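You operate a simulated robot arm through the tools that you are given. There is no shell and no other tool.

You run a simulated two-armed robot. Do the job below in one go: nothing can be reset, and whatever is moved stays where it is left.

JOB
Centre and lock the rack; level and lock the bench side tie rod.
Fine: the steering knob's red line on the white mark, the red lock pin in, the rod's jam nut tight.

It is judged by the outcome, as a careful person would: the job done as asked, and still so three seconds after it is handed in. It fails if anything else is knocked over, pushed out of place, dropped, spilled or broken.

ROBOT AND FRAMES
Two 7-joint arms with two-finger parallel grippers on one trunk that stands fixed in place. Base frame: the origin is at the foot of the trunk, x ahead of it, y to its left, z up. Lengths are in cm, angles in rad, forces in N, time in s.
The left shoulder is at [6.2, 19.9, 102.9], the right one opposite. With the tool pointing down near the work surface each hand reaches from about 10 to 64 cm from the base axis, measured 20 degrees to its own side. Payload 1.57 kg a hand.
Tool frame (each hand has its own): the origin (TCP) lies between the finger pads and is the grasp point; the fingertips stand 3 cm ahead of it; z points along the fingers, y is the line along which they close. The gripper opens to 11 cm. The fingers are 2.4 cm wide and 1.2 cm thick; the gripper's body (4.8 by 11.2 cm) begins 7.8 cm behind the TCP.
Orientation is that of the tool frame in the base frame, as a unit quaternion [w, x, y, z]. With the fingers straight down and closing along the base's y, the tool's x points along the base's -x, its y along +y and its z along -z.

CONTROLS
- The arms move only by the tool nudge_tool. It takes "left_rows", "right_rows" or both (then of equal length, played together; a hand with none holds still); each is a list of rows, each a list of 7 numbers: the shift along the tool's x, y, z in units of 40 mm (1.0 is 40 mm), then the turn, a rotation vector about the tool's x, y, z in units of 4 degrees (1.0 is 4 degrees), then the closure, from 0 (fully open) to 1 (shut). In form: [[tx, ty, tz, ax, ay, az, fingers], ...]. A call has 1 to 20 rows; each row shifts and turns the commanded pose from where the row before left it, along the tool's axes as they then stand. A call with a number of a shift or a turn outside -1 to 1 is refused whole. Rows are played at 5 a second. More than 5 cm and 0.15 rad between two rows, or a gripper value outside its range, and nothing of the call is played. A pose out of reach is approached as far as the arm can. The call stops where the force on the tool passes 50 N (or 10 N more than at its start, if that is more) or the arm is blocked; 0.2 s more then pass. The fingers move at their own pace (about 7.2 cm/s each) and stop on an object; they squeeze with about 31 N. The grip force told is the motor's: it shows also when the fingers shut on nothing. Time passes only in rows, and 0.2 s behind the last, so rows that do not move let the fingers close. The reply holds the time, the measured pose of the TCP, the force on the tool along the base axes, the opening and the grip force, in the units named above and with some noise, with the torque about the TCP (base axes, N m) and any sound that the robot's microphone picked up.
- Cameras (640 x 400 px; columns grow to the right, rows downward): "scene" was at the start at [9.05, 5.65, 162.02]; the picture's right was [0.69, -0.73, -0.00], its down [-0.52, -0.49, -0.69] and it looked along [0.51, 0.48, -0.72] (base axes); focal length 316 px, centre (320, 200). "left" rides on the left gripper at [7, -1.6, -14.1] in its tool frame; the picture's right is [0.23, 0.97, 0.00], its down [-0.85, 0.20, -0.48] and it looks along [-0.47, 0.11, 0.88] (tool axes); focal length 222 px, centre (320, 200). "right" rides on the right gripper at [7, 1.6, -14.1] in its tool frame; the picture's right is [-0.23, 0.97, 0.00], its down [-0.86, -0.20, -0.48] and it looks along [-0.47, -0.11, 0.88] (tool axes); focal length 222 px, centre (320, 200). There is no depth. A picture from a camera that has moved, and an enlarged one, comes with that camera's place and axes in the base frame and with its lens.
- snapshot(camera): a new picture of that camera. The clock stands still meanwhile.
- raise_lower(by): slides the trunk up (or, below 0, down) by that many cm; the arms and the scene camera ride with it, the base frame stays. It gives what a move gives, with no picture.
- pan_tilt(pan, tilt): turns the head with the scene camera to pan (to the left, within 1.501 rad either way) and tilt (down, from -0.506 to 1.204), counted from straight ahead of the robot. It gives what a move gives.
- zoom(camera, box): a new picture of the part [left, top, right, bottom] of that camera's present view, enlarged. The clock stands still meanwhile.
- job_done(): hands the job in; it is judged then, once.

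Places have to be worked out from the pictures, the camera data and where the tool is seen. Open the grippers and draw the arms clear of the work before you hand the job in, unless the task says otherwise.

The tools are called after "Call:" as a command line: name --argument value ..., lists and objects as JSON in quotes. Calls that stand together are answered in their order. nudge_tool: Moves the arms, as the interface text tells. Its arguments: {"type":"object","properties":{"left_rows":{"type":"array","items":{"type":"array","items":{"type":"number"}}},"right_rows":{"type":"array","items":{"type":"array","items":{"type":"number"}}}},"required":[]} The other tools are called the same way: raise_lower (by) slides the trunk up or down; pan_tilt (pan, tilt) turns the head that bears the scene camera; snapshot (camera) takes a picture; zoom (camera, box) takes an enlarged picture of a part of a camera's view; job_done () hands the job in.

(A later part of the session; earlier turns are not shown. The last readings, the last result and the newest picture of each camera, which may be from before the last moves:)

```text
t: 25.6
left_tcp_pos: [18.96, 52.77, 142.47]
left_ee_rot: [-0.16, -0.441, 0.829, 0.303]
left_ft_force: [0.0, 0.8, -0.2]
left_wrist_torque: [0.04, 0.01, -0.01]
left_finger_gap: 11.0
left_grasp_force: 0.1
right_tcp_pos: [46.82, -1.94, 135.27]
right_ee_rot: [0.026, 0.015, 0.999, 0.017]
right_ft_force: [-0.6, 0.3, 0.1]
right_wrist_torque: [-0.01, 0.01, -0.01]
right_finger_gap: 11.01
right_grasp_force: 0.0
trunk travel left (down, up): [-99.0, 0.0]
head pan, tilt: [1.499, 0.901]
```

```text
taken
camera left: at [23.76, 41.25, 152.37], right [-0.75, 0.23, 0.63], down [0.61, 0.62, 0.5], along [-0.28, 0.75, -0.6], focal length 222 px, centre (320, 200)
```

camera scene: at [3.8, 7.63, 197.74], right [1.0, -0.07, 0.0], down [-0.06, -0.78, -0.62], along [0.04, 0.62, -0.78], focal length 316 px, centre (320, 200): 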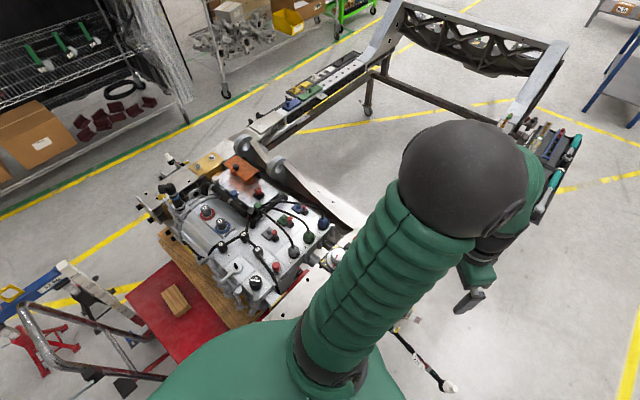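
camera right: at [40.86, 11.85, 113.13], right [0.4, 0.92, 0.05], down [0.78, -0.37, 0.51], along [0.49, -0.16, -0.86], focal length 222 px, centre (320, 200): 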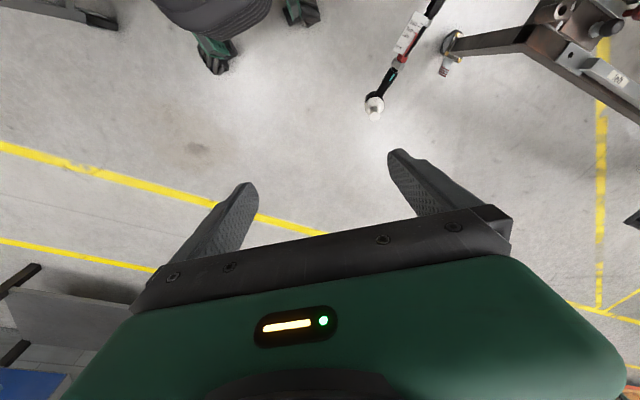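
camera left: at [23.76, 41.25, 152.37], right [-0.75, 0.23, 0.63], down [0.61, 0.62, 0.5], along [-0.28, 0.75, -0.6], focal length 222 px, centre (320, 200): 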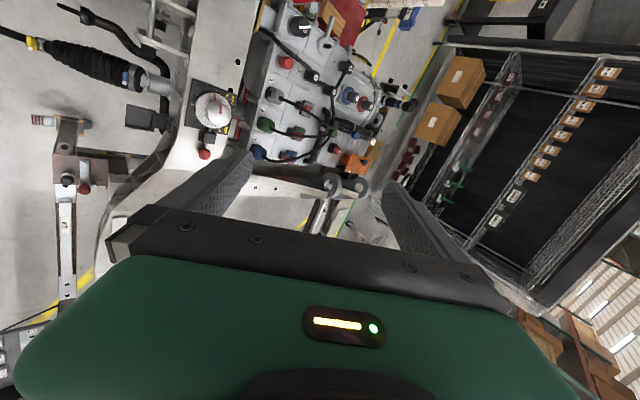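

Now the far rod should be near (375–390, 140). Zooming there.

Call:
zoom --camera "left" --box '[350, 110, 430, 160]'

Call:
zoom --camera "left" --box '[372, 125, 402, 145]'

```text
8.00 times, centred on (390, 135) of left
camera zoom: at [23.76, 41.25, 152.37], right [-0.75, 0.23, 0.63], down [0.61, 0.62, 0.5], along [-0.28, 0.75, -0.6], focal length 1777 px, centre (-240, 720)
```

zoom: 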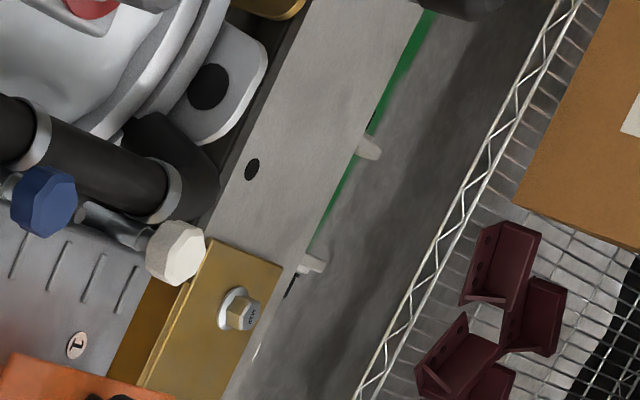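

```text
16.00 times, centred on (387, 135) of left
camera zoom: at [23.76, 41.25, 152.37], right [-0.75, 0.23, 0.63], down [0.61, 0.62, 0.5], along [-0.28, 0.75, -0.6], focal length 3554 px, centre (-752, 1240)
```

zoom: 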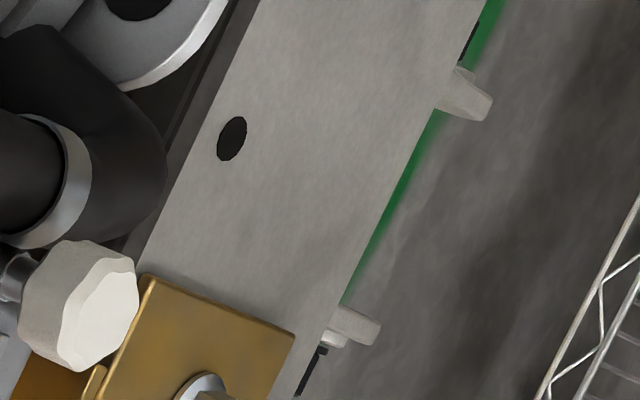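

From this height the rail hides the far rod; I'll lift the left hand about 40 cm higher for a steeper look.

Call:
nudge_tool --left_rows '[[0.209, 0.882, -0.563, 0, 0, 0, 0], [0.209, 0.882, -0.563, 0, 0, 0, 0], [0.209, 0.882, -0.563, 0, 0, 0, 0], [0.209, 0.882, -0.563, 0, 0, 0, 0], [0.209, 0.882, -0.563, 0, 0, 0, 0], [0.209, 0.882, -0.563, 0, 0, 0, 0], [0.209, 0.882, -0.563, 0, 0, 0, 0], [0.209, 0.882, -0.563, 0, 0, 0, 0], [0.209, 0.882, -0.563, 0, 0, 0, 0], [0.209, 0.882, -0.563, 0, 0, 0, 0]]'

Call:
snapshot --camera "left"

```text
t: 27.9
left_tcp_pos: [3.8, 52.77, 182.27]
left_ee_rot: [-0.161, -0.44, 0.83, 0.302]
left_ft_force: [-0.8, -0.3, 0.4]
left_wrist_torque: [0.03, -0.01, -0.02]
left_finger_gap: 10.99
left_grasp_force: 0.0
right_tcp_pos: [46.81, -2.0, 135.34]
right_ee_rot: [0.026, 0.015, 0.999, 0.016]
right_ft_force: [0.0, 0.4, -1.1]
right_wrist_torque: [0.03, 0.01, -0.04]
right_finger_gap: 10.98
right_grasp_force: 0.1
trunk travel left (down, up): [-99.0, 0.0]
head pan, tilt: [1.499, 0.901]
```

```text
taken
camera left: at [8.54, 41.23, 192.2], right [-0.74, 0.23, 0.63], down [0.61, 0.62, 0.49], along [-0.28, 0.75, -0.6], focal length 222 px, centre (320, 200)
```

left: 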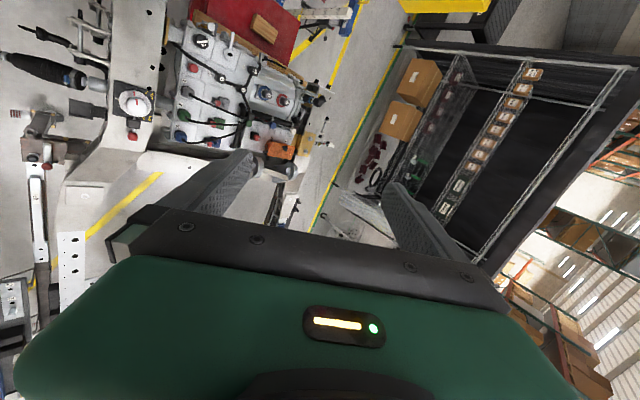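

Call:
zoom --camera "left" --box '[300, 130, 348, 160]'

Call:
zoom --camera "left" --box '[308, 135, 336, 153]'

```text
13.33 times, centred on (324, 145) of left
camera zoom: at [8.54, 41.23, 192.2], right [-0.74, 0.23, 0.63], down [0.61, 0.62, 0.49], along [-0.28, 0.75, -0.6], focal length 2962 px, centre (267, 933)
```

zoom: 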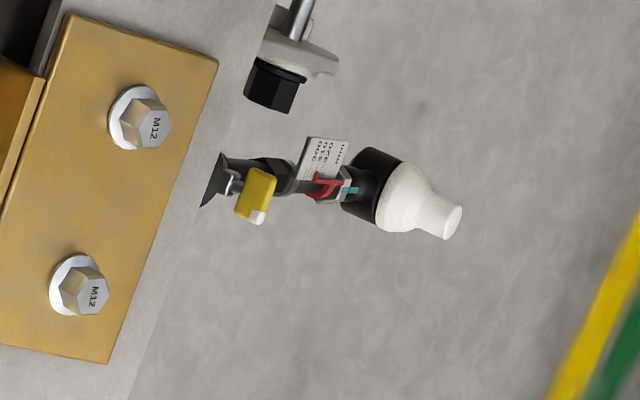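

```text
16.00 times, centred on (322, 144) of left
camera zoom: at [8.54, 41.23, 192.2], right [-0.74, 0.23, 0.63], down [0.61, 0.62, 0.49], along [-0.28, 0.75, -0.6], focal length 3554 px, centre (288, 1096)
```

zoom: 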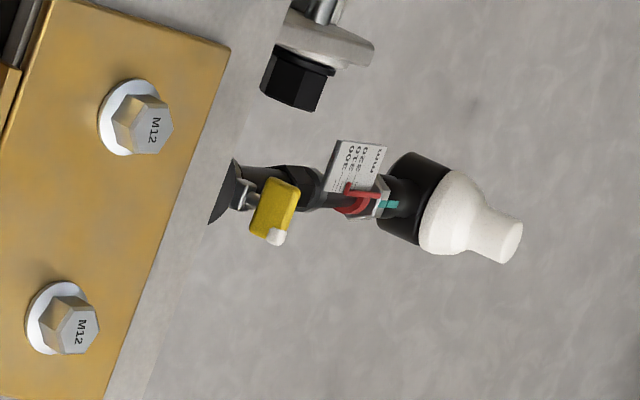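

Now the far rod's card and pointer are fully visible; both rods droop about equally (~28°), so "level" must mean even with the other side's reading. I'll extend the left hand toward it for a finer reading.

Call:
nudge_tool --left_rows '[[-0.423, 0.682, 0.572, 0, 0, 0, 0], [-0.423, 0.682, 0.572, 0, 0, 0, 0], [-0.423, 0.682, 0.572, 0, 0, 0, 0], [-0.423, 0.682, 0.572, 0, 0, 0, 0], [-0.423, 0.682, 0.572, 0, 0, 0, 0], [-0.423, 0.682, 0.572, 0, 0, 0, 0]]'

Call:
snapshot --camera "left"

```text
t: 29.2
left_tcp_pos: [-7.43, 67.24, 178.68]
left_ee_rot: [-0.159, -0.44, 0.83, 0.304]
left_ft_force: [-0.2, 0.3, 0.1]
left_wrist_torque: [-0.01, 0.0, 0.0]
left_finger_gap: 11.01
left_grasp_force: 0.1
left hand out of reach, approached as far as the arm can: row 4, 5, 6
right_tcp_pos: [46.76, -2.28, 135.33]
right_ee_rot: [0.025, 0.015, 0.999, 0.018]
right_ft_force: [0.3, -0.3, 0.2]
right_wrist_torque: [0.0, 0.02, 0.02]
right_finger_gap: 11.01
right_grasp_force: 0.0
trunk travel left (down, up): [-99.0, 0.0]
head pan, tilt: [1.499, 0.901]
```

```text
taken
camera left: at [-2.71, 55.87, 188.51], right [-0.74, 0.23, 0.63], down [0.61, 0.62, 0.5], along [-0.27, 0.75, -0.6], focal length 222 px, centre (320, 200)
```

left: 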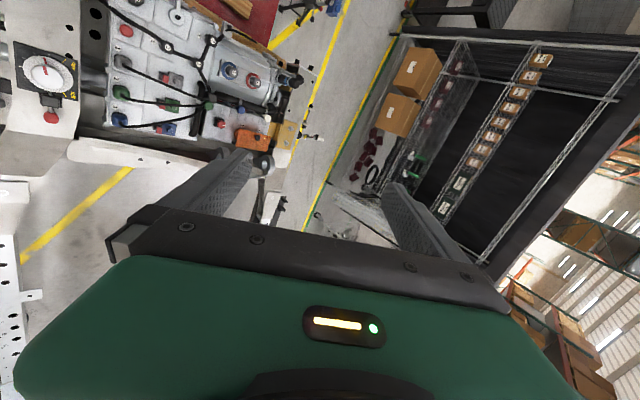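

Call:
zoom --camera "left" --box '[295, 124, 325, 144]'

Call:
zoom --camera "left" --box '[303, 130, 315, 140]'

```text
16.00 times, centred on (310, 134) of left
camera zoom: at [-2.71, 55.87, 188.51], right [-0.74, 0.23, 0.63], down [0.61, 0.62, 0.5], along [-0.27, 0.75, -0.6], focal length 3554 px, centre (480, 1256)
```

zoom: 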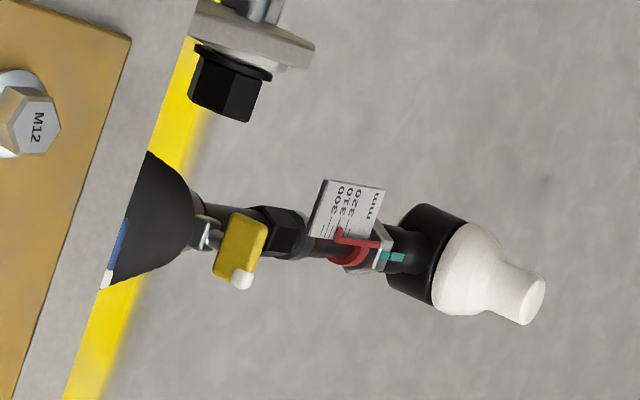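

```text
16.00 times, centred on (309, 135) of left
camera zoom: at [-2.71, 55.87, 188.51], right [-0.74, 0.23, 0.63], down [0.61, 0.62, 0.5], along [-0.27, 0.75, -0.6], focal length 3554 px, centre (496, 1240)
```

zoom: 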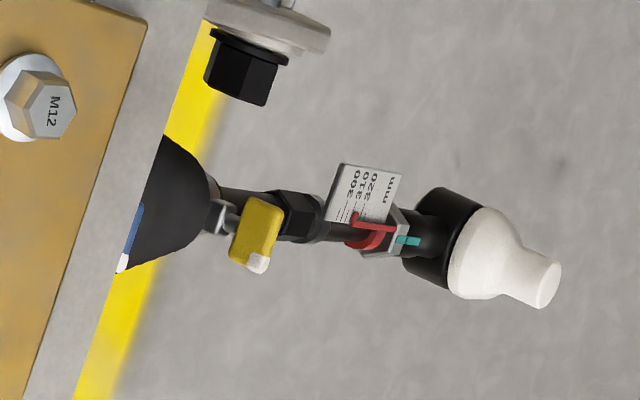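

The far pointer appears near the 310 tick but the view is strongly oblique, so parallax matters. I'll shift the camera for a second, less oblique view.

Call:
nudge_tool --left_rows '[[0.72, 0.39, 0.4, 0, 0, 0, 0], [0.72, 0.39, 0.4, 0, 0, 0, 0], [0.72, 0.39, 0.4, 0, 0, 0, 0], [0.72, 0.39, 0.4, 0, 0, 0, 0], [0.72, 0.39, 0.4, 0, 0, 0, 0], [0.72, 0.39, 0.4, 0, 0, 0, 0]]'

Call:
snapshot --camera "left"

```text
t: 30.6
left_tcp_pos: [-28.39, 60.96, 176.99]
left_ee_rot: [-0.16, -0.441, 0.83, 0.302]
left_ft_force: [-1.1, -0.8, -0.1]
left_wrist_torque: [0.01, -0.02, 0.01]
left_finger_gap: 11.02
left_grasp_force: 0.0
right_tcp_pos: [46.44, -2.02, 135.49]
right_ee_rot: [0.026, 0.014, 0.999, 0.017]
right_ft_force: [-0.1, -0.4, 0.3]
right_wrist_torque: [0.05, -0.02, 0.03]
right_finger_gap: 11.0
right_grasp_force: 0.0
trunk travel left (down, up): [-99.0, 0.0]
head pan, tilt: [1.499, 0.901]
```

```text
taken
camera left: at [-23.75, 49.41, 186.83], right [-0.75, 0.23, 0.62], down [0.61, 0.62, 0.5], along [-0.27, 0.75, -0.6], focal length 222 px, centre (320, 200)
```

left: 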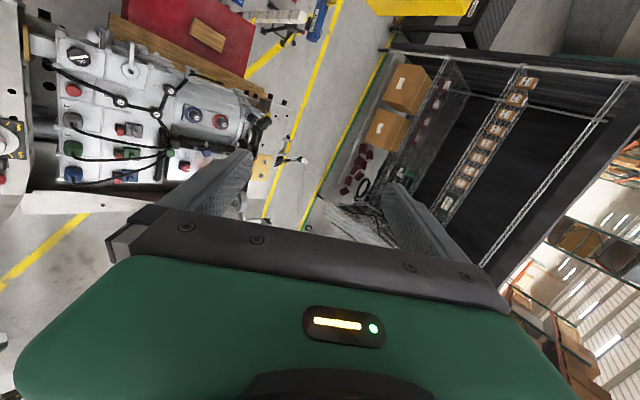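

It reaches there. I'll push on a bit further out and then zoom.

Call:
nudge_tool --left_rows '[[0.05, 0.88, 0.47, 0, 0, 0, 0], [0.05, 0.88, 0.47, 0, 0, 0, 0], [0.05, 0.88, 0.47, 0, 0, 0, 0], [0.05, 0.88, 0.47, 0, 0, 0, 0]]'

Call:
snapshot --camera "left"

```text
t: 31.6
left_tcp_pos: [-35.84, 62.13, 174.82]
left_ee_rot: [-0.159, -0.441, 0.83, 0.303]
left_ft_force: [-0.3, 0.0, 0.5]
left_wrist_torque: [0.04, -0.02, 0.03]
left_finger_gap: 10.99
left_grasp_force: 0.0
left hand out of reach, approached as far as the arm can: row 1, 2, 3, 4
right_tcp_pos: [46.75, -2.19, 135.46]
right_ee_rot: [0.027, 0.015, 0.999, 0.017]
right_ft_force: [-0.2, 0.0, -0.5]
right_wrist_torque: [-0.02, 0.03, 0.0]
right_finger_gap: 11.01
right_grasp_force: 0.1
trunk travel left (down, up): [-99.0, 0.0]
head pan, tilt: [1.499, 0.901]
```

```text
taken
camera left: at [-31.16, 50.46, 184.68], right [-0.75, 0.23, 0.63], down [0.61, 0.62, 0.5], along [-0.27, 0.75, -0.6], focal length 222 px, centre (320, 200)
```

left: 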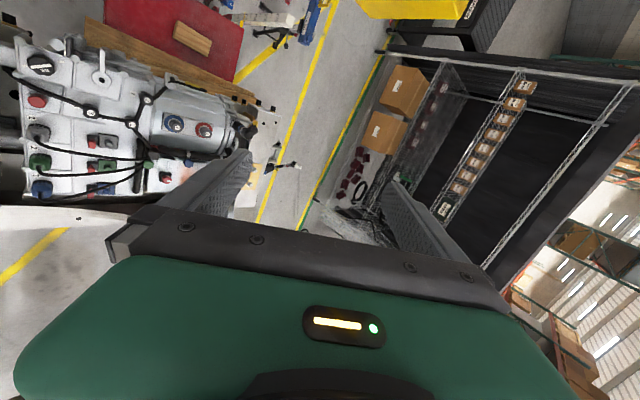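

Call:
zoom --camera "left" --box '[264, 154, 304, 179]'

Call:
zoom --camera "left" --box '[270, 158, 294, 174]'

```text
16.00 times, centred on (284, 166) of left
camera zoom: at [-31.16, 50.46, 184.68], right [-0.75, 0.23, 0.63], down [0.61, 0.62, 0.5], along [-0.27, 0.75, -0.6], focal length 3554 px, centre (896, 736)
```

zoom: 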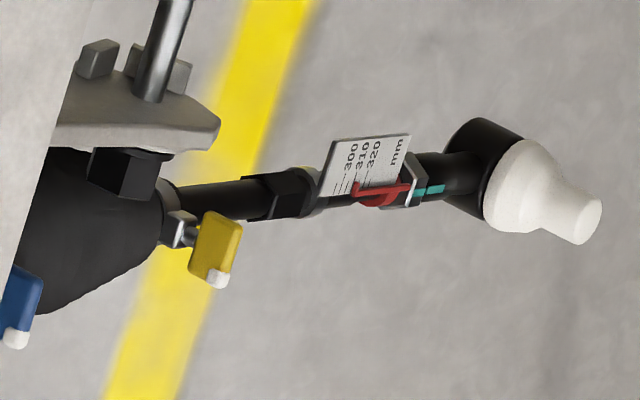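

```text
16.00 times, centred on (282, 166) of left
camera zoom: at [-31.16, 50.46, 184.68], right [-0.75, 0.23, 0.63], down [0.61, 0.62, 0.5], along [-0.27, 0.75, -0.6], focal length 3554 px, centre (928, 744)
```

zoom: 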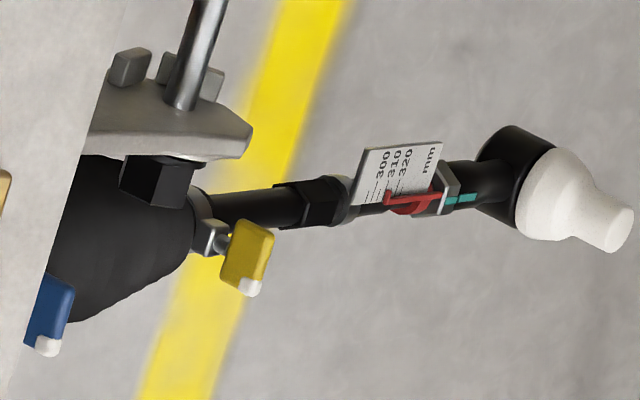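

The far pointer appears ~312 from this oblique view with parallax. To compare fairly I'll view the bench rod from the mirrored direction; first bring the hand inward and undo its yaw.

Call:
nudge_tool --left_rows '[[-0.316, -0.7, -0.59, 0, 0, 0, 0], [-0.316, -0.7, -0.59, 0, 0, 0, 0], [-0.316, -0.7, -0.59, 0, 0, 0, 0], [-0.316, -0.7, -0.59, 0, 0, 0, 0], [-0.316, -0.7, -0.59, 0, 0, 0, 0], [-0.316, -0.7, -0.59, 0, 0, 0, 0], [0, 0, 0, 0, -0.643, 0.766, 0], [0, 0, 0, 0, -0.643, 0.766, 0], [0, 0, 0, 0, -0.643, 0.766, 0], [0, 0, 0, 0, -0.643, 0.766, 0], [0, 0, 0, 0, -0.643, 0.766, 0], [0, 0, 0, 0, -0.643, 0.766, 0], [0, 0, 0, 0, -0.643, 0.766, 0], [0, 0, 0, 0, -0.643, 0.766, 0], [0, 0, 0, 0, -0.643, 0.766, 0], [0, 0, 0, 0, -0.643, 0.766, 0], [0, 0, 0, 0, -0.643, 0.766, 0], [0, 0, 0, 0, -0.643, 0.766, 0], [0, 0, 0, 0, -0.643, 0.766, 0], [0, 0, 0, 0, -0.643, 0.766, 0]]'

Call:
nudge_tool --left_rows '[[0, 0, 0, 1, 0, 0, 0], [0, 0, 0, 1, 0, 0, 0], [0, 0, 0, 1, 0, 0, 0], [0, 0, 0, 1, 0, 0, 0], [0, 0, 0, 1, 0, 0, 0], [0, 0, 0, 1, 0, 0, 0], [0, 0, 0, 1, 0, 0, 0], [0, 0, 0, 1, 0, 0, 0], [0, 0, 0, 1, 0, 0, 0], [0, 0, 0, 1, 0, 0, 0]]'

```text
t: 35.9
left_tcp_pos: [-13.35, 56.26, 174.79]
left_ee_rot: [0.001, 0.001, 0.939, 0.343]
left_ft_force: [0.5, -0.4, 0.5]
left_wrist_torque: [0.01, 0.0, 0.0]
left_finger_gap: 11.01
left_grasp_force: 0.0
right_tcp_pos: [46.56, -2.0, 135.38]
right_ee_rot: [0.026, 0.014, 0.999, 0.017]
right_ft_force: [-0.3, -0.1, 0.7]
right_wrist_torque: [0.02, 0.01, -0.01]
right_finger_gap: 11.01
right_grasp_force: 0.1
trunk travel left (down, up): [-99.0, 0.0]
head pan, tilt: [1.499, 0.901]
```

```text
t: 38.0
left_tcp_pos: [-11.8, 53.9, 170.15]
left_ee_rot: [0.001, 0.0, 1.0, 0.002]
left_ft_force: [0.0, -0.4, -0.1]
left_wrist_torque: [0.0, 0.0, -0.03]
left_finger_gap: 11.0
left_grasp_force: 0.1
left hand out of reach, approached as far as the arm can: row 7, 8, 9, 10
right_tcp_pos: [46.79, -1.92, 135.38]
right_ee_rot: [0.025, 0.014, 0.999, 0.016]
right_ft_force: [0.6, -0.1, 0.4]
right_wrist_torque: [0.01, 0.02, -0.01]
right_finger_gap: 10.99
right_grasp_force: 0.0
trunk travel left (down, up): [-99.0, 0.0]
head pan, tilt: [1.499, 0.901]
```

Now move down toward the bench-side viewing spot, then yaw and tilt.

Call:
nudge_tool --left_rows '[[-0.53, -0.2, 1.0, 0, 0, 0, 0], [-0.53, -0.2, 1.0, 0, 0, 0, 0], [-0.53, -0.2, 1.0, 0, 0, 0, 0], [-0.53, -0.2, 1.0, 0, 0, 0, 0], [-0.53, -0.2, 1.0, 0, 0, 0, 0], [-0.53, -0.2, 1.0, 0, 0, 0, 0], [-0.53, -0.2, 1.0, 0, 0, 0, 0], [-0.53, -0.2, 1.0, 0, 0, 0, 0], [-0.53, -0.2, 1.0, 0, 0, 0, 0], [-0.53, -0.2, 1.0, 0, 0, 0, 0], [0, 0, 0, 0, 0, 0.9, 0], [0, 0, 0, 0, 0, 0.9, 0], [0, 0, 0, 0, 0, 0.9, 0], [0, 0, 0, 0, 0, 0.9, 0], [0, 0, 0, 0, 0, 0.9, 0], [0, 0, 0, 0, 0, 0.9, 0], [0, 0, 0, 0, 0, 0.9, 0]]'

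Call:
nudge_tool --left_rows '[[0, 0, 0, 0, -0.9, 0, 0], [0, 0, 0, 0, -0.9, 0, 0], [0, 0, 0, 0, -0.9, 0, 0], [0, 0, 0, 0, -0.9, 0, 0], [0, 0, 0, 0, -0.9, 0, 0], [0, 0, 0, 0, -0.9, 0, 0], [0, 0, 0, 0, -0.9, 0, 0]]'

Call:
snapshot --camera "left"

```text
t: 41.6
left_tcp_pos: [9.35, 45.77, 130.16]
left_ee_rot: [-0.001, 0.22, 0.976, 0.003]
left_ft_force: [-0.3, -0.1, 0.7]
left_wrist_torque: [0.02, 0.03, -0.02]
left_finger_gap: 10.99
left_grasp_force: 0.0
right_tcp_pos: [46.73, -2.18, 135.38]
right_ee_rot: [0.026, 0.014, 0.999, 0.017]
right_ft_force: [0.2, 0.2, -0.1]
right_wrist_torque: [0.0, 0.01, -0.02]
right_finger_gap: 10.99
right_grasp_force: 0.0
trunk travel left (down, up): [-99.0, 0.0]
head pan, tilt: [1.499, 0.901]
```

```text
t: 43.2
left_tcp_pos: [9.34, 46.04, 130.15]
left_ee_rot: [0.213, 0.214, 0.952, -0.047]
left_ft_force: [0.7, 0.2, 0.1]
left_wrist_torque: [-0.02, 0.02, 0.02]
left_finger_gap: 11.0
left_grasp_force: 0.0
right_tcp_pos: [46.72, -1.94, 135.42]
right_ee_rot: [0.025, 0.014, 0.999, 0.016]
right_ft_force: [0.2, 0.0, 0.7]
right_wrist_torque: [-0.02, 0.01, 0.0]
right_finger_gap: 10.99
right_grasp_force: 0.1
trunk travel left (down, up): [-99.0, 0.0]
head pan, tilt: [1.499, 0.901]
```

```text
taken
camera left: at [-2.4, 49.81, 140.06], right [0.23, 0.97, -0.09], down [0.6, -0.06, 0.8], along [0.77, -0.24, -0.6], focal length 222 px, centre (320, 200)
```

left: 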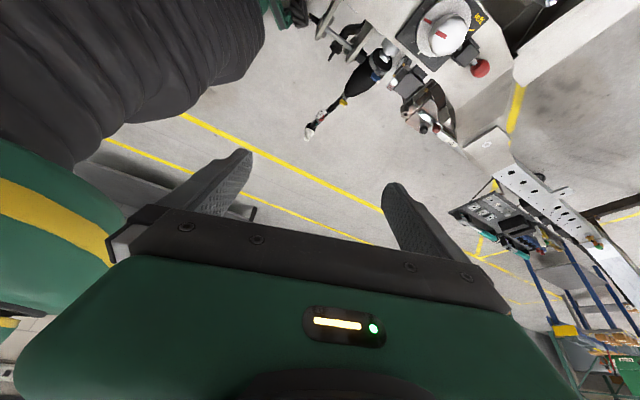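

I'll lower 16 cm to be exactly on the mirrored viewing direction and zoom on the card.

Call:
nudge_tool --left_rows '[[0.423, 0, 0.906, 0, 0, 0, 0], [0.423, 0, 0.906, 0, 0, 0, 0], [0.423, 0, 0.906, 0, 0, 0, 0], [0.423, 0, 0.906, 0, 0, 0, 0]]'

Call:
snapshot --camera "left"

```text
t: 44.2
left_tcp_pos: [9.28, 46.24, 114.07]
left_ee_rot: [0.212, 0.213, 0.953, -0.046]
left_ft_force: [-0.4, 0.2, -0.4]
left_wrist_torque: [-0.02, -0.02, -0.02]
left_finger_gap: 11.0
left_grasp_force: 0.0
right_tcp_pos: [46.58, -1.99, 135.48]
right_ee_rot: [0.027, 0.014, 0.999, 0.016]
right_ft_force: [0.2, -0.4, -0.2]
right_wrist_torque: [0.03, 0.01, 0.0]
right_finger_gap: 11.0
right_grasp_force: 0.1
trunk travel left (down, up): [-99.0, 0.0]
head pan, tilt: [1.499, 0.901]
```

```text
taken
camera left: at [-2.54, 49.91, 124.08], right [0.23, 0.97, -0.09], down [0.6, -0.06, 0.8], along [0.77, -0.24, -0.6], focal length 222 px, centre (320, 200)
```

left: 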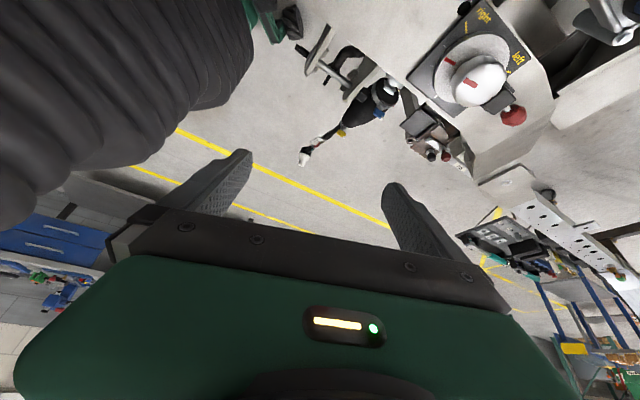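

Call:
zoom --camera "left" --box '[292, 120, 352, 170]'

Call:
zoom --camera "left" --box '[300, 128, 340, 153]'

```text
8.00 times, centred on (322, 145) of left
camera zoom: at [-2.54, 49.91, 124.08], right [0.23, 0.97, -0.09], down [0.6, -0.06, 0.8], along [0.77, -0.24, -0.6], focal length 1777 px, centre (304, 640)
```

zoom: 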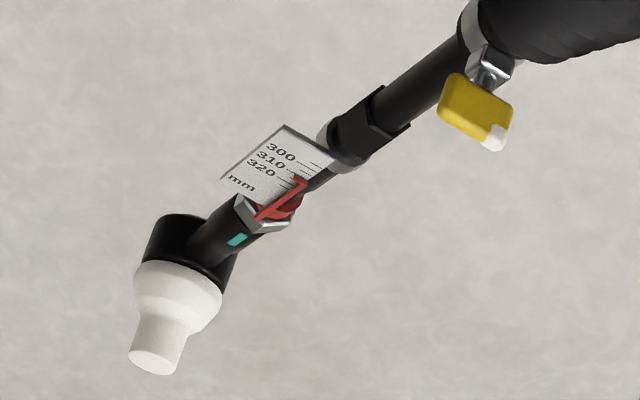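

```text
16.00 times, centred on (320, 140) of left
camera zoom: at [-2.54, 49.91, 124.08], right [0.23, 0.97, -0.09], down [0.6, -0.06, 0.8], along [0.77, -0.24, -0.6], focal length 3554 px, centre (320, 1152)
```

zoom: 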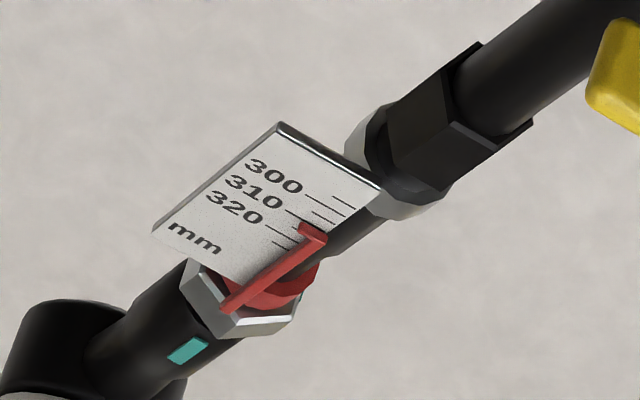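

From the mirrored direction the bench pointer looks about the same (~312 apparent) as the far one. The right camera already has a nearly perpendicular view of the bench rod, so I'll zoom there for an accurate reading.

Call:
snapshot --camera "right"

Call:
zoom --camera "right" --box '[380, 50, 440, 110]'

```text
taken
camera right: at [38.88, -0.5, 149.21], right [0.25, 0.97, 0.04], down [0.82, -0.24, 0.52], along [0.51, -0.09, -0.86], focal length 222 px, centre (320, 200)
```

right: 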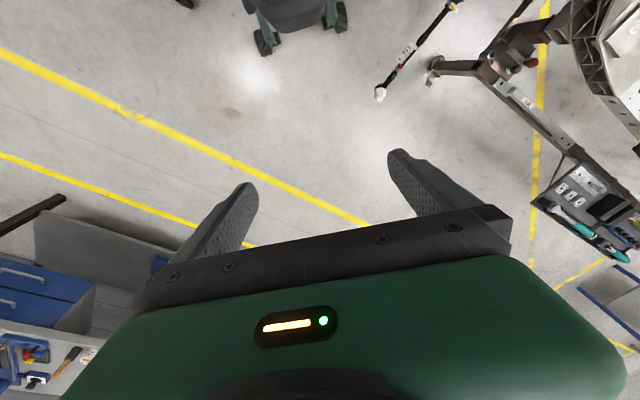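

```text
6.67 times, centred on (410, 80) of right
camera zoom: at [38.88, -0.5, 149.21], right [0.25, 0.97, 0.04], down [0.82, -0.24, 0.52], along [0.51, -0.09, -0.86], focal length 1481 px, centre (-280, 1000)
```

zoom: 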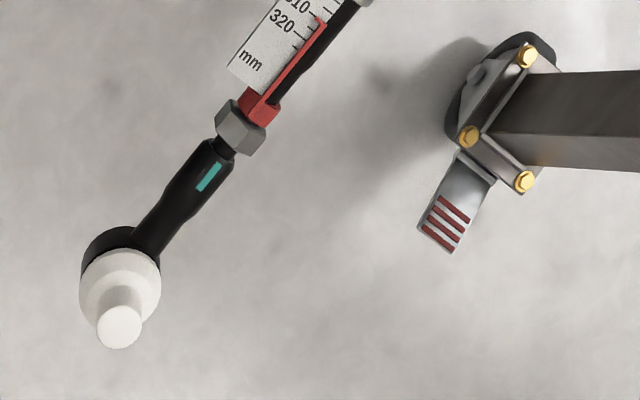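

Call:
zoom --camera "right" --box '[394, 34, 426, 66]'

Call:
zoom --camera "right" --box '[390, 46, 422, 78]'

```text
12.50 times, centred on (410, 50) of right
camera zoom: at [38.88, -0.5, 149.21], right [0.25, 0.97, 0.04], down [0.82, -0.24, 0.52], along [0.51, -0.09, -0.86], focal length 2776 px, centre (-805, 2075)
```

zoom: 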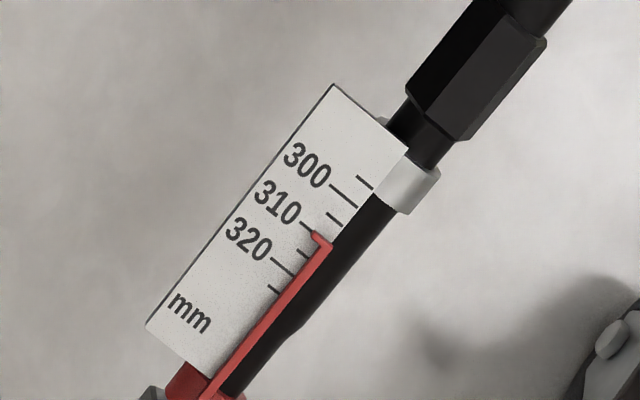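

```text
12.50 times, centred on (406, 62) of right
camera zoom: at [38.88, -0.5, 149.21], right [0.25, 0.97, 0.04], down [0.82, -0.24, 0.52], along [0.51, -0.09, -0.86], focal length 2776 px, centre (-755, 1925)
```

zoom: 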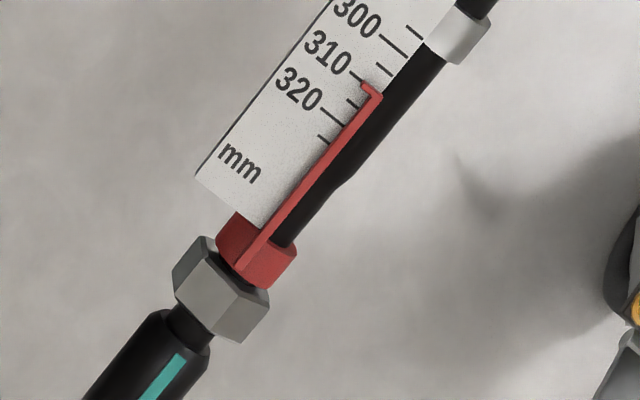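

The bench pointer reads almost exactly 310 here, with the nut standing ~4 mm off the rod end. Before deciding on "level", I'll work on the knob; zooming on knob and pin from the present left view to fix their positions.

Call:
zoom --camera "left" --box '[390, 0, 550, 140]'

```text
2.86 times, centred on (470, 70) of left
camera zoom: at [-2.54, 49.91, 124.08], right [0.23, 0.97, -0.09], down [0.6, -0.06, 0.8], along [0.77, -0.24, -0.6], focal length 635 px, centre (-109, 571)
```

zoom: 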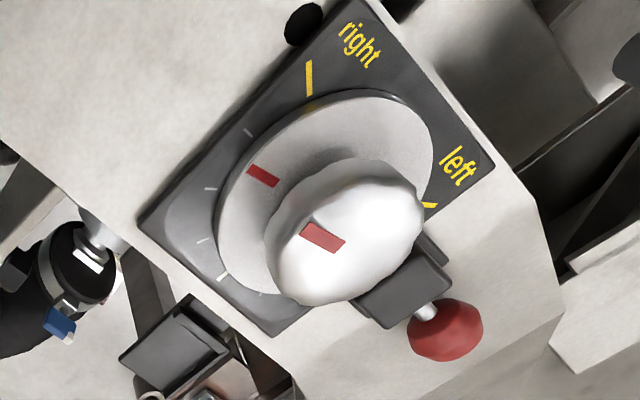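

Knob centre works out at [14.65, 63.35], plate z≈89.7, flange top 90.5, cap top ~96; the red line is at 236° and the white mark at 315°, so it needs about +79° (counter-clockwise from above). I'll straighten the left hand, yaw to -40° and go above the knob with the fingers at 8 cm.

Call:
nudge_tool --left_rows '[[0, 0, 0, 0, 0.9, 0, 0.27], [0, 0, 0, 0, 0.9, 0, 0.27], [0, 0, 0, 0, 0.9, 0, 0.27], [0, 0, 0, 0, 0.9, 0, 0.27], [0, 0, 0, 0, 0.9, 0, 0.27], [0, 0, 0, 0, 0.9, 0, 0.27], [0, 0, 0, 0, 0.9, 0, 0.27], [0, 0, 0, 0, 0, 0.93, 0.27], [0, 0, 0, 0, 0, 0.93, 0.27], [0, 0, 0, 0, 0, 0.93, 0.27], [0, 0, 0, 0, 0, 0.93, 0.27], [0.344, 0.828, 0, 0, 0, 0, 0.27], [0.344, 0.828, 0, 0, 0, 0, 0.27], [0.344, 0.828, 0, 0, 0, 0, 0.27], [0.344, 0.828, 0, 0, 0, 0, 0.27], [0.344, 0.828, 0, 0, 0, 0, 0.27]]'

Call:
snapshot --camera "left"

```text
t: 47.6
left_tcp_pos: [15.03, 63.24, 114.25]
left_ee_rot: [0.0, 0.342, 0.94, 0.001]
left_ft_force: [-1.0, 0.5, -0.4]
left_wrist_torque: [-0.01, -0.02, -0.04]
left_finger_gap: 8.02
left_grasp_force: 0.0
right_tcp_pos: [46.88, -1.87, 135.32]
right_ee_rot: [0.025, 0.014, 0.999, 0.016]
right_ft_force: [-0.5, -0.4, 0.2]
right_wrist_torque: [0.01, -0.04, 0.0]
right_finger_gap: 10.98
right_grasp_force: 0.0
trunk travel left (down, up): [-99.0, 0.0]
head pan, tilt: [1.499, 0.901]
```

```text
taken
camera left: at [8.57, 66.48, 128.39], right [0.45, 0.89, 0.0], down [0.78, -0.4, 0.48], along [0.43, -0.22, -0.88], focal length 222 px, centre (320, 200)
```

left: 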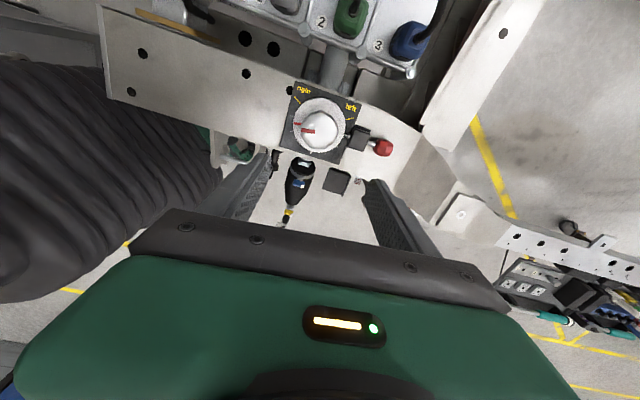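

Aligned: the TCP axis projects right onto the knob. I'll descend 15 cm, check, then go the rest.

Call:
nudge_tool --left_rows '[[0, 0, 0.95, 0, 0, 0, 0.27], [0, 0, 0.95, 0, 0, 0, 0.27], [0, 0, 0.95, 0, 0, 0, 0.27], [0, 0, 0.95, 0, 0, 0, 0.27]]'

Call:
snapshot --camera "left"

```text
t: 48.6
left_tcp_pos: [14.88, 63.26, 98.79]
left_ee_rot: [-0.002, 0.343, 0.939, 0.001]
left_ft_force: [-0.1, 0.0, 0.4]
left_wrist_torque: [-0.03, 0.03, -0.02]
left_finger_gap: 8.05
left_grasp_force: 0.1
right_tcp_pos: [46.83, -1.93, 135.4]
right_ee_rot: [0.026, 0.015, 0.999, 0.016]
right_ft_force: [0.1, 0.7, 0.5]
right_wrist_torque: [0.01, 0.01, -0.02]
right_finger_gap: 11.01
right_grasp_force: 0.0
trunk travel left (down, up): [-99.0, 0.0]
head pan, tilt: [1.499, 0.901]
```

```text
taken
camera left: at [8.52, 66.46, 113.11], right [0.45, 0.89, 0.0], down [0.78, -0.4, 0.48], along [0.43, -0.21, -0.88], focal length 222 px, centre (320, 200)
```

left: 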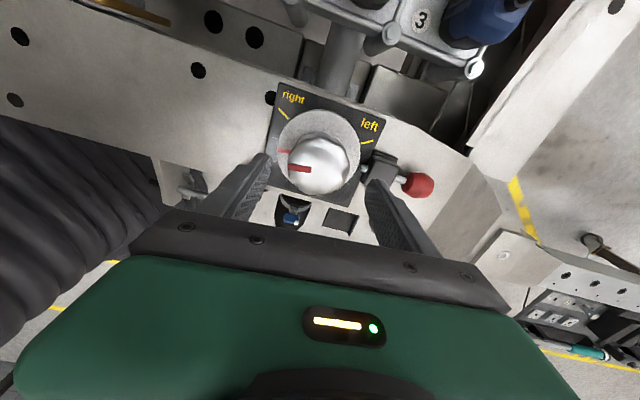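

The right fingertip comes near the pin bracket, so I'll narrow the opening to 7 cm before descending the last 3.6 cm.

Call:
nudge_tool --left_rows '[[0, 0, 0, 0, 0, 0, 0.36], [0, 0, 0, 0, 0, 0, 0.36], [0, 0, 0.45, 0, 0, 0, 0.36], [0, 0, 0.45, 0, 0, 0, 0.36]]'

Call:
zoom --camera "left" --box '[200, 80, 450, 240]'

```text
t: 49.6
left_tcp_pos: [14.86, 63.17, 95.31]
left_ee_rot: [0.0, 0.343, 0.939, 0.001]
left_ft_force: [-0.1, -0.3, 0.1]
left_wrist_torque: [-0.01, -0.03, 0.0]
left_finger_gap: 7.05
left_grasp_force: 0.1
right_tcp_pos: [46.74, -1.97, 135.29]
right_ee_rot: [0.026, 0.014, 0.999, 0.017]
right_ft_force: [0.2, -0.2, -0.2]
right_wrist_torque: [0.02, -0.02, 0.02]
right_finger_gap: 11.0
right_grasp_force: 0.0
trunk travel left (down, up): [-99.0, 0.0]
head pan, tilt: [1.499, 0.901]
```

```text
2.50 times, centred on (325, 160) of left
camera zoom: at [8.48, 66.39, 109.59], right [0.45, 0.89, 0.0], down [0.78, -0.4, 0.48], along [0.43, -0.22, -0.88], focal length 555 px, centre (308, 300)
```

zoom: 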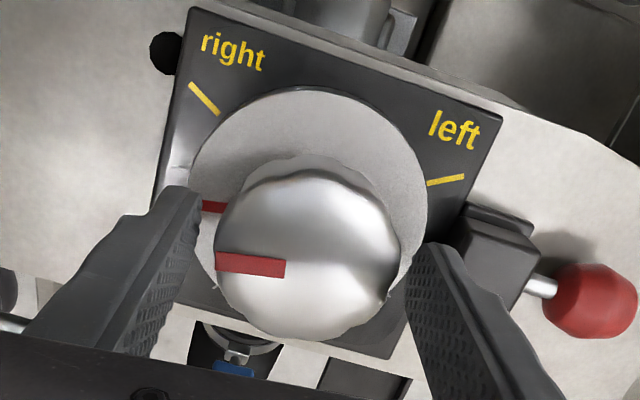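

Fingers straddle the knob cap cleanly. Closing to grip.

Call:
nudge_tool --left_rows '[[0, 0, 0, 0, 0, 0, 1], [0, 0, 0, 0, 0, 0, 1], [0, 0, 0, 0, 0, 0, 1]]'

Call:
zoom --camera "left" --box '[200, 80, 450, 240]'

```text
t: 50.5
left_tcp_pos: [14.71, 63.04, 95.49]
left_ee_rot: [-0.002, 0.343, 0.939, 0.001]
left_ft_force: [-1.3, -1.4, -4.3]
left_wrist_torque: [0.37, 0.24, -0.01]
left_finger_gap: 5.57
left_grasp_force: 45.0
right_tcp_pos: [46.65, -1.95, 135.42]
right_ee_rot: [0.026, 0.015, 0.999, 0.016]
right_ft_force: [-0.9, -0.3, -0.3]
right_wrist_torque: [0.02, -0.02, 0.0]
right_finger_gap: 10.98
right_grasp_force: 0.0
trunk travel left (down, up): [-99.0, 0.0]
head pan, tilt: [1.499, 0.901]
```

```text
2.50 times, centred on (325, 160) of left
camera zoom: at [8.44, 66.31, 109.59], right [0.45, 0.89, 0.0], down [0.78, -0.4, 0.48], along [0.43, -0.22, -0.88], focal length 555 px, centre (308, 300)
```

zoom: 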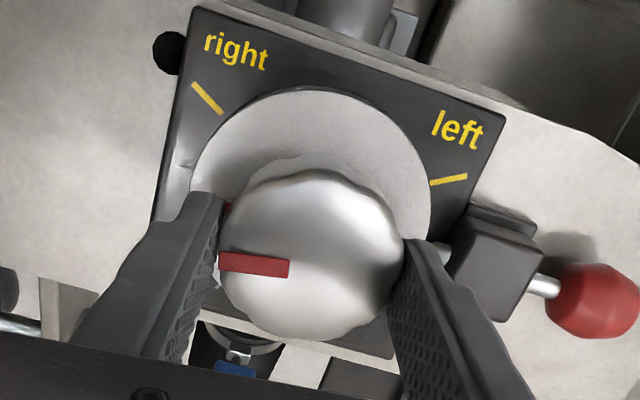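

Gripped at 5.57 cm. Now turning counter-clockwise (from above) by 40° first, watching forces.

Call:
nudge_tool --left_rows '[[0, 0, 0, 0, 0, -0.8, 1], [0, 0, 0, 0, 0, -0.8, 1], [0, 0, 0, 0, 0, -0.8, 1], [0, 0, 0, 0, 0, -0.8, 1], [0, 0, 0, 0, 0, -0.8, 1], [0, 0, 0, 0, 0, -0.8, 1], [0, 0, 0, 0, 0, -0.8, 1], [0, 0, 0, 0, 0, -0.8, 1], [0, 0, 0, 0, 0, -0.8, 1], [0, 0, 0, 0, 0, -0.8, 1], [0, 0, 0, 0, 0, -0.8, 1], [0, 0, 0, 0, 0, -0.8, 1]]'

Call:
snapshot --camera "left"

```text
t: 53.0
left_tcp_pos: [14.78, 63.22, 95.32]
left_ee_rot: [0.0, 0.014, 1.0, 0.001]
left_ft_force: [-2.0, 0.6, -9.7]
left_wrist_torque: [-0.54, 0.38, -0.15]
left_finger_gap: 5.53
left_grasp_force: 44.7
right_tcp_pos: [46.8, -1.9, 135.4]
right_ee_rot: [0.025, 0.015, 0.999, 0.017]
right_ft_force: [0.1, 0.2, -0.7]
right_wrist_torque: [0.02, -0.01, 0.01]
right_finger_gap: 10.99
right_grasp_force: 0.0
trunk travel left (down, up): [-99.0, 0.0]
head pan, tilt: [1.499, 0.901]
```

```text
taken
camera left: at [7.88, 61.82, 109.58], right [-0.2, 0.98, 0.0], down [0.86, 0.17, 0.48], along [0.47, 0.1, -0.88], focal length 222 px, centre (320, 200)
```

left: 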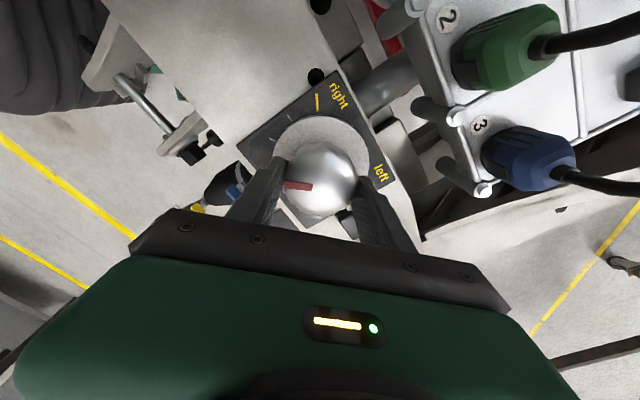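

The knob follows the hand (38° so far, low torque). Continuing another 36°, then checking against the white mark.

Call:
nudge_tool --left_rows '[[0, 0, 0, 0, 0, -0.8, 1], [0, 0, 0, 0, 0, -0.8, 1], [0, 0, 0, 0, 0, -0.8, 1], [0, 0, 0, 0, 0, -0.8, 1], [0, 0, 0, 0, 0, -0.8, 1], [0, 0, 0, 0, 0, -0.8, 1], [0, 0, 0, 0, 0, -0.8, 1], [0, 0, 0, 0, 0, -0.8, 1], [0, 0, 0, 0, 0, -0.8, 1], [0, 0, 0, 0, 0, -0.8, 1], [0, 0, 0, 0, 0, -0.8, 1]]'

Call:
zoom --camera "left" --box '[200, 80, 450, 240]'

Call:
zoom --camera "scene" --box '[260, 200, 420, 300]'

```text
t: 55.5
left_tcp_pos: [14.76, 63.38, 95.38]
left_ee_rot: [0.001, -0.289, 0.957, 0.001]
left_ft_force: [-3.8, 15.4, -0.3]
left_wrist_torque: [0.04, 0.42, -0.16]
left_finger_gap: 5.55
left_grasp_force: 45.6
right_tcp_pos: [46.79, -1.74, 135.29]
right_ee_rot: [0.025, 0.015, 0.999, 0.015]
right_ft_force: [0.4, 0.1, 0.3]
right_wrist_torque: [0.01, 0.0, 0.0]
right_finger_gap: 10.99
right_grasp_force: 0.1
trunk travel left (down, up): [-99.0, 0.0]
head pan, tilt: [1.499, 0.901]
```

```text
2.50 times, centred on (325, 160) of left
camera zoom: at [9.92, 58.19, 109.57], right [-0.73, 0.69, 0.0], down [0.6, 0.64, 0.48], along [0.33, 0.35, -0.88], focal length 555 px, centre (308, 300)
```

zoom: 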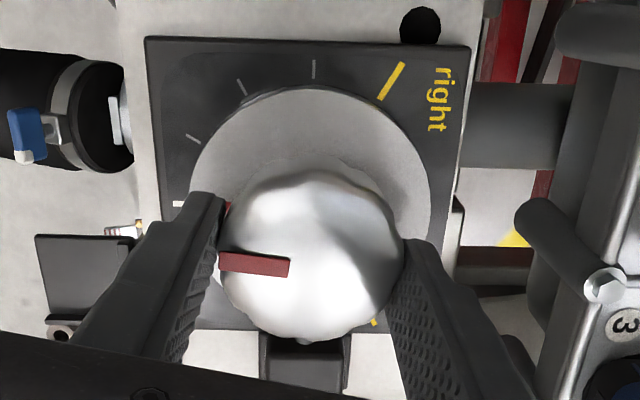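

```text
4.00 times, centred on (340, 250) of scene
camera zoom: at [3.61, 8.72, 197.7], right [1.0, -0.07, 0.0], down [-0.06, -0.79, -0.62], along [0.04, 0.61, -0.79], focal length 1265 px, centre (240, 0)
```

zoom: 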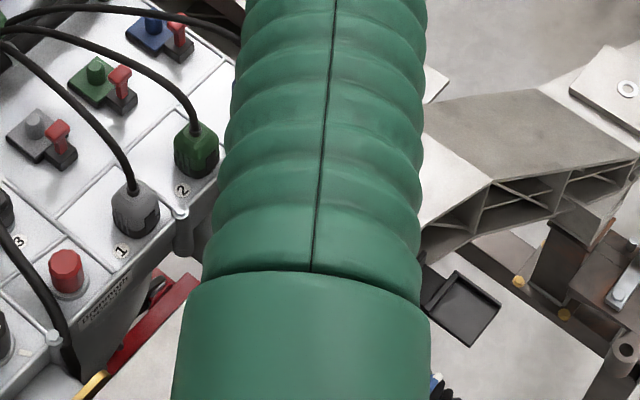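

The red flange mark is at ≈310° and the white mark at ≈315°. Turning the remaining ~4.8°, then opening slightly to look.

Call:
nudge_tool --left_rows '[[0, 0, 0, 0, 0, -0.6, 1], [0, 0, 0, 0, 0, -0.6, 1], [0, 0, 0, 0, 0, 0, 1]]'

Call:
nudge_tool --left_rows '[[0, 0, 0, 0, 0, 0, 0.36], [0, 0, 0, 0, 0, 0, 0.36], [0, 0, 0, 0, 0, 0, 0.36]]'

Call:
zoom --camera "left" --box '[200, 80, 450, 240]'

```text
t: 56.2
left_tcp_pos: [14.73, 63.44, 95.32]
left_ee_rot: [0.002, -0.329, 0.944, 0.001]
left_ft_force: [-5.8, 19.4, 4.2]
left_wrist_torque: [0.4, 0.5, -0.06]
left_finger_gap: 5.55
left_grasp_force: 45.6
right_tcp_pos: [46.73, -1.75, 135.39]
right_ee_rot: [0.026, 0.015, 0.999, 0.015]
right_ft_force: [-0.8, -0.2, -0.6]
right_wrist_torque: [0.01, 0.03, -0.02]
right_finger_gap: 10.98
right_grasp_force: 0.0
trunk travel left (down, up): [-99.0, 0.0]
head pan, tilt: [1.499, 0.901]
```

```text
t: 57.0
left_tcp_pos: [14.74, 63.17, 95.32]
left_ee_rot: [0.0, -0.328, 0.945, -0.001]
left_ft_force: [-0.2, 0.1, 0.5]
left_wrist_torque: [0.02, -0.02, -0.01]
left_finger_gap: 7.03
left_grasp_force: 0.1
right_tcp_pos: [46.78, -1.8, 135.39]
right_ee_rot: [0.025, 0.014, 0.999, 0.016]
right_ft_force: [0.2, -0.5, -0.1]
right_wrist_torque: [-0.01, 0.02, -0.02]
right_finger_gap: 11.02
right_grasp_force: 0.1
trunk travel left (down, up): [-99.0, 0.0]
head pan, tilt: [1.499, 0.901]
```

```text
2.50 times, centred on (325, 160) of left
camera zoom: at [10.42, 57.61, 109.57], right [-0.78, 0.62, 0.0], down [0.55, 0.69, 0.48], along [0.3, 0.37, -0.88], focal length 555 px, centre (308, 300)
```

zoom: 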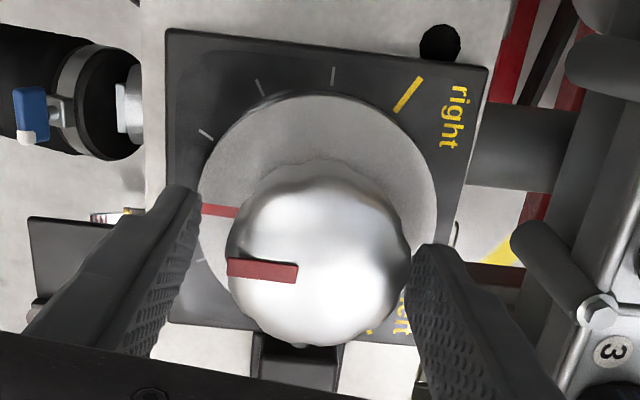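

The red flange line is visible but the finger hides the white mark. Lifting the hand clear to look straight at it.

Call:
nudge_tool --left_rows '[[0, 0, -0.9, 0, 0, 0, 0.36], [0, 0, -0.9, 0, 0, 0, 0.36], [0, 0, -0.9, 0, 0, 0, 0.36], [0, 0, -0.9, 0, 0, 0, 0.36]]'

Call:
zoom --camera "left" --box '[240, 80, 400, 200]'

```text
t: 58.0
left_tcp_pos: [14.71, 63.15, 109.79]
left_ee_rot: [0.0, -0.329, 0.944, 0.002]
left_ft_force: [-0.1, 0.4, 0.6]
left_wrist_torque: [0.02, 0.01, -0.03]
left_finger_gap: 7.01
left_grasp_force: 0.1
right_tcp_pos: [46.74, -2.05, 135.4]
right_ee_rot: [0.025, 0.014, 0.999, 0.016]
right_ft_force: [0.2, -0.9, 0.6]
right_wrist_torque: [0.02, 0.04, 0.05]
right_finger_gap: 10.99
right_grasp_force: 0.1
trunk travel left (down, up): [-99.0, 0.0]
head pan, tilt: [1.499, 0.901]
```

```text
3.33 times, centred on (320, 140) of left
camera zoom: at [10.39, 57.5, 124.05], right [-0.78, 0.62, 0.0], down [0.55, 0.69, 0.48], along [0.3, 0.38, -0.88], focal length 740 px, centre (320, 400)
```

zoom: 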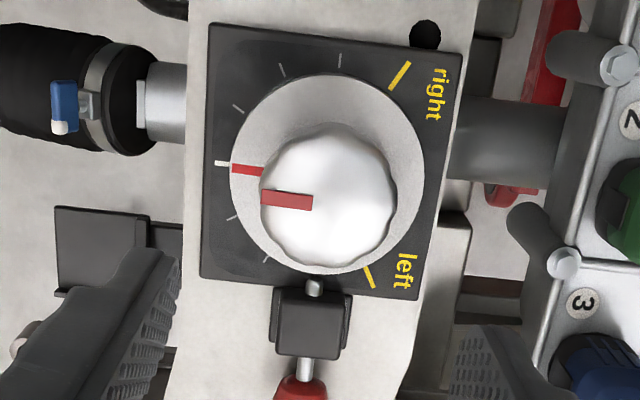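

Call:
zoom --camera "left" --box '[285, 105, 345, 145]'

Call:
zoom --camera "left" --box '[290, 140, 350, 200]'

```text
10.00 times, centred on (315, 125) of left
camera zoom: at [10.39, 57.5, 124.05], right [-0.78, 0.62, 0.0], down [0.55, 0.69, 0.48], along [0.3, 0.38, -0.88], focal length 2221 px, centre (370, 950)
```

zoom: 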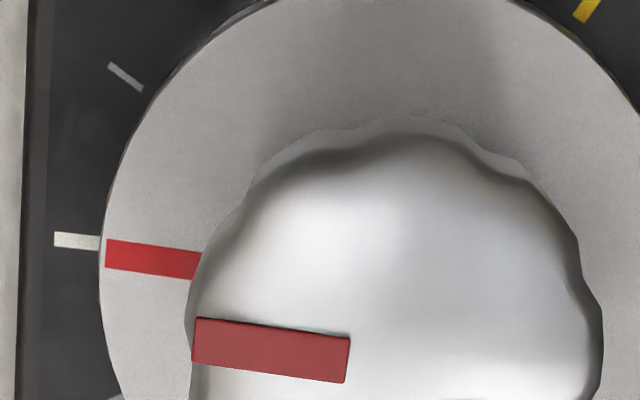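

```text
6.67 times, centred on (320, 170) of left
camera zoom: at [10.39, 57.5, 124.05], right [-0.78, 0.62, 0.0], down [0.55, 0.69, 0.48], along [0.3, 0.38, -0.88], focal length 1481 px, centre (320, 400)
```

zoom: 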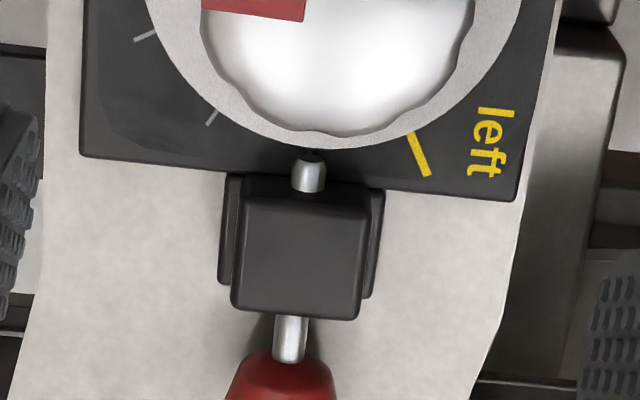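

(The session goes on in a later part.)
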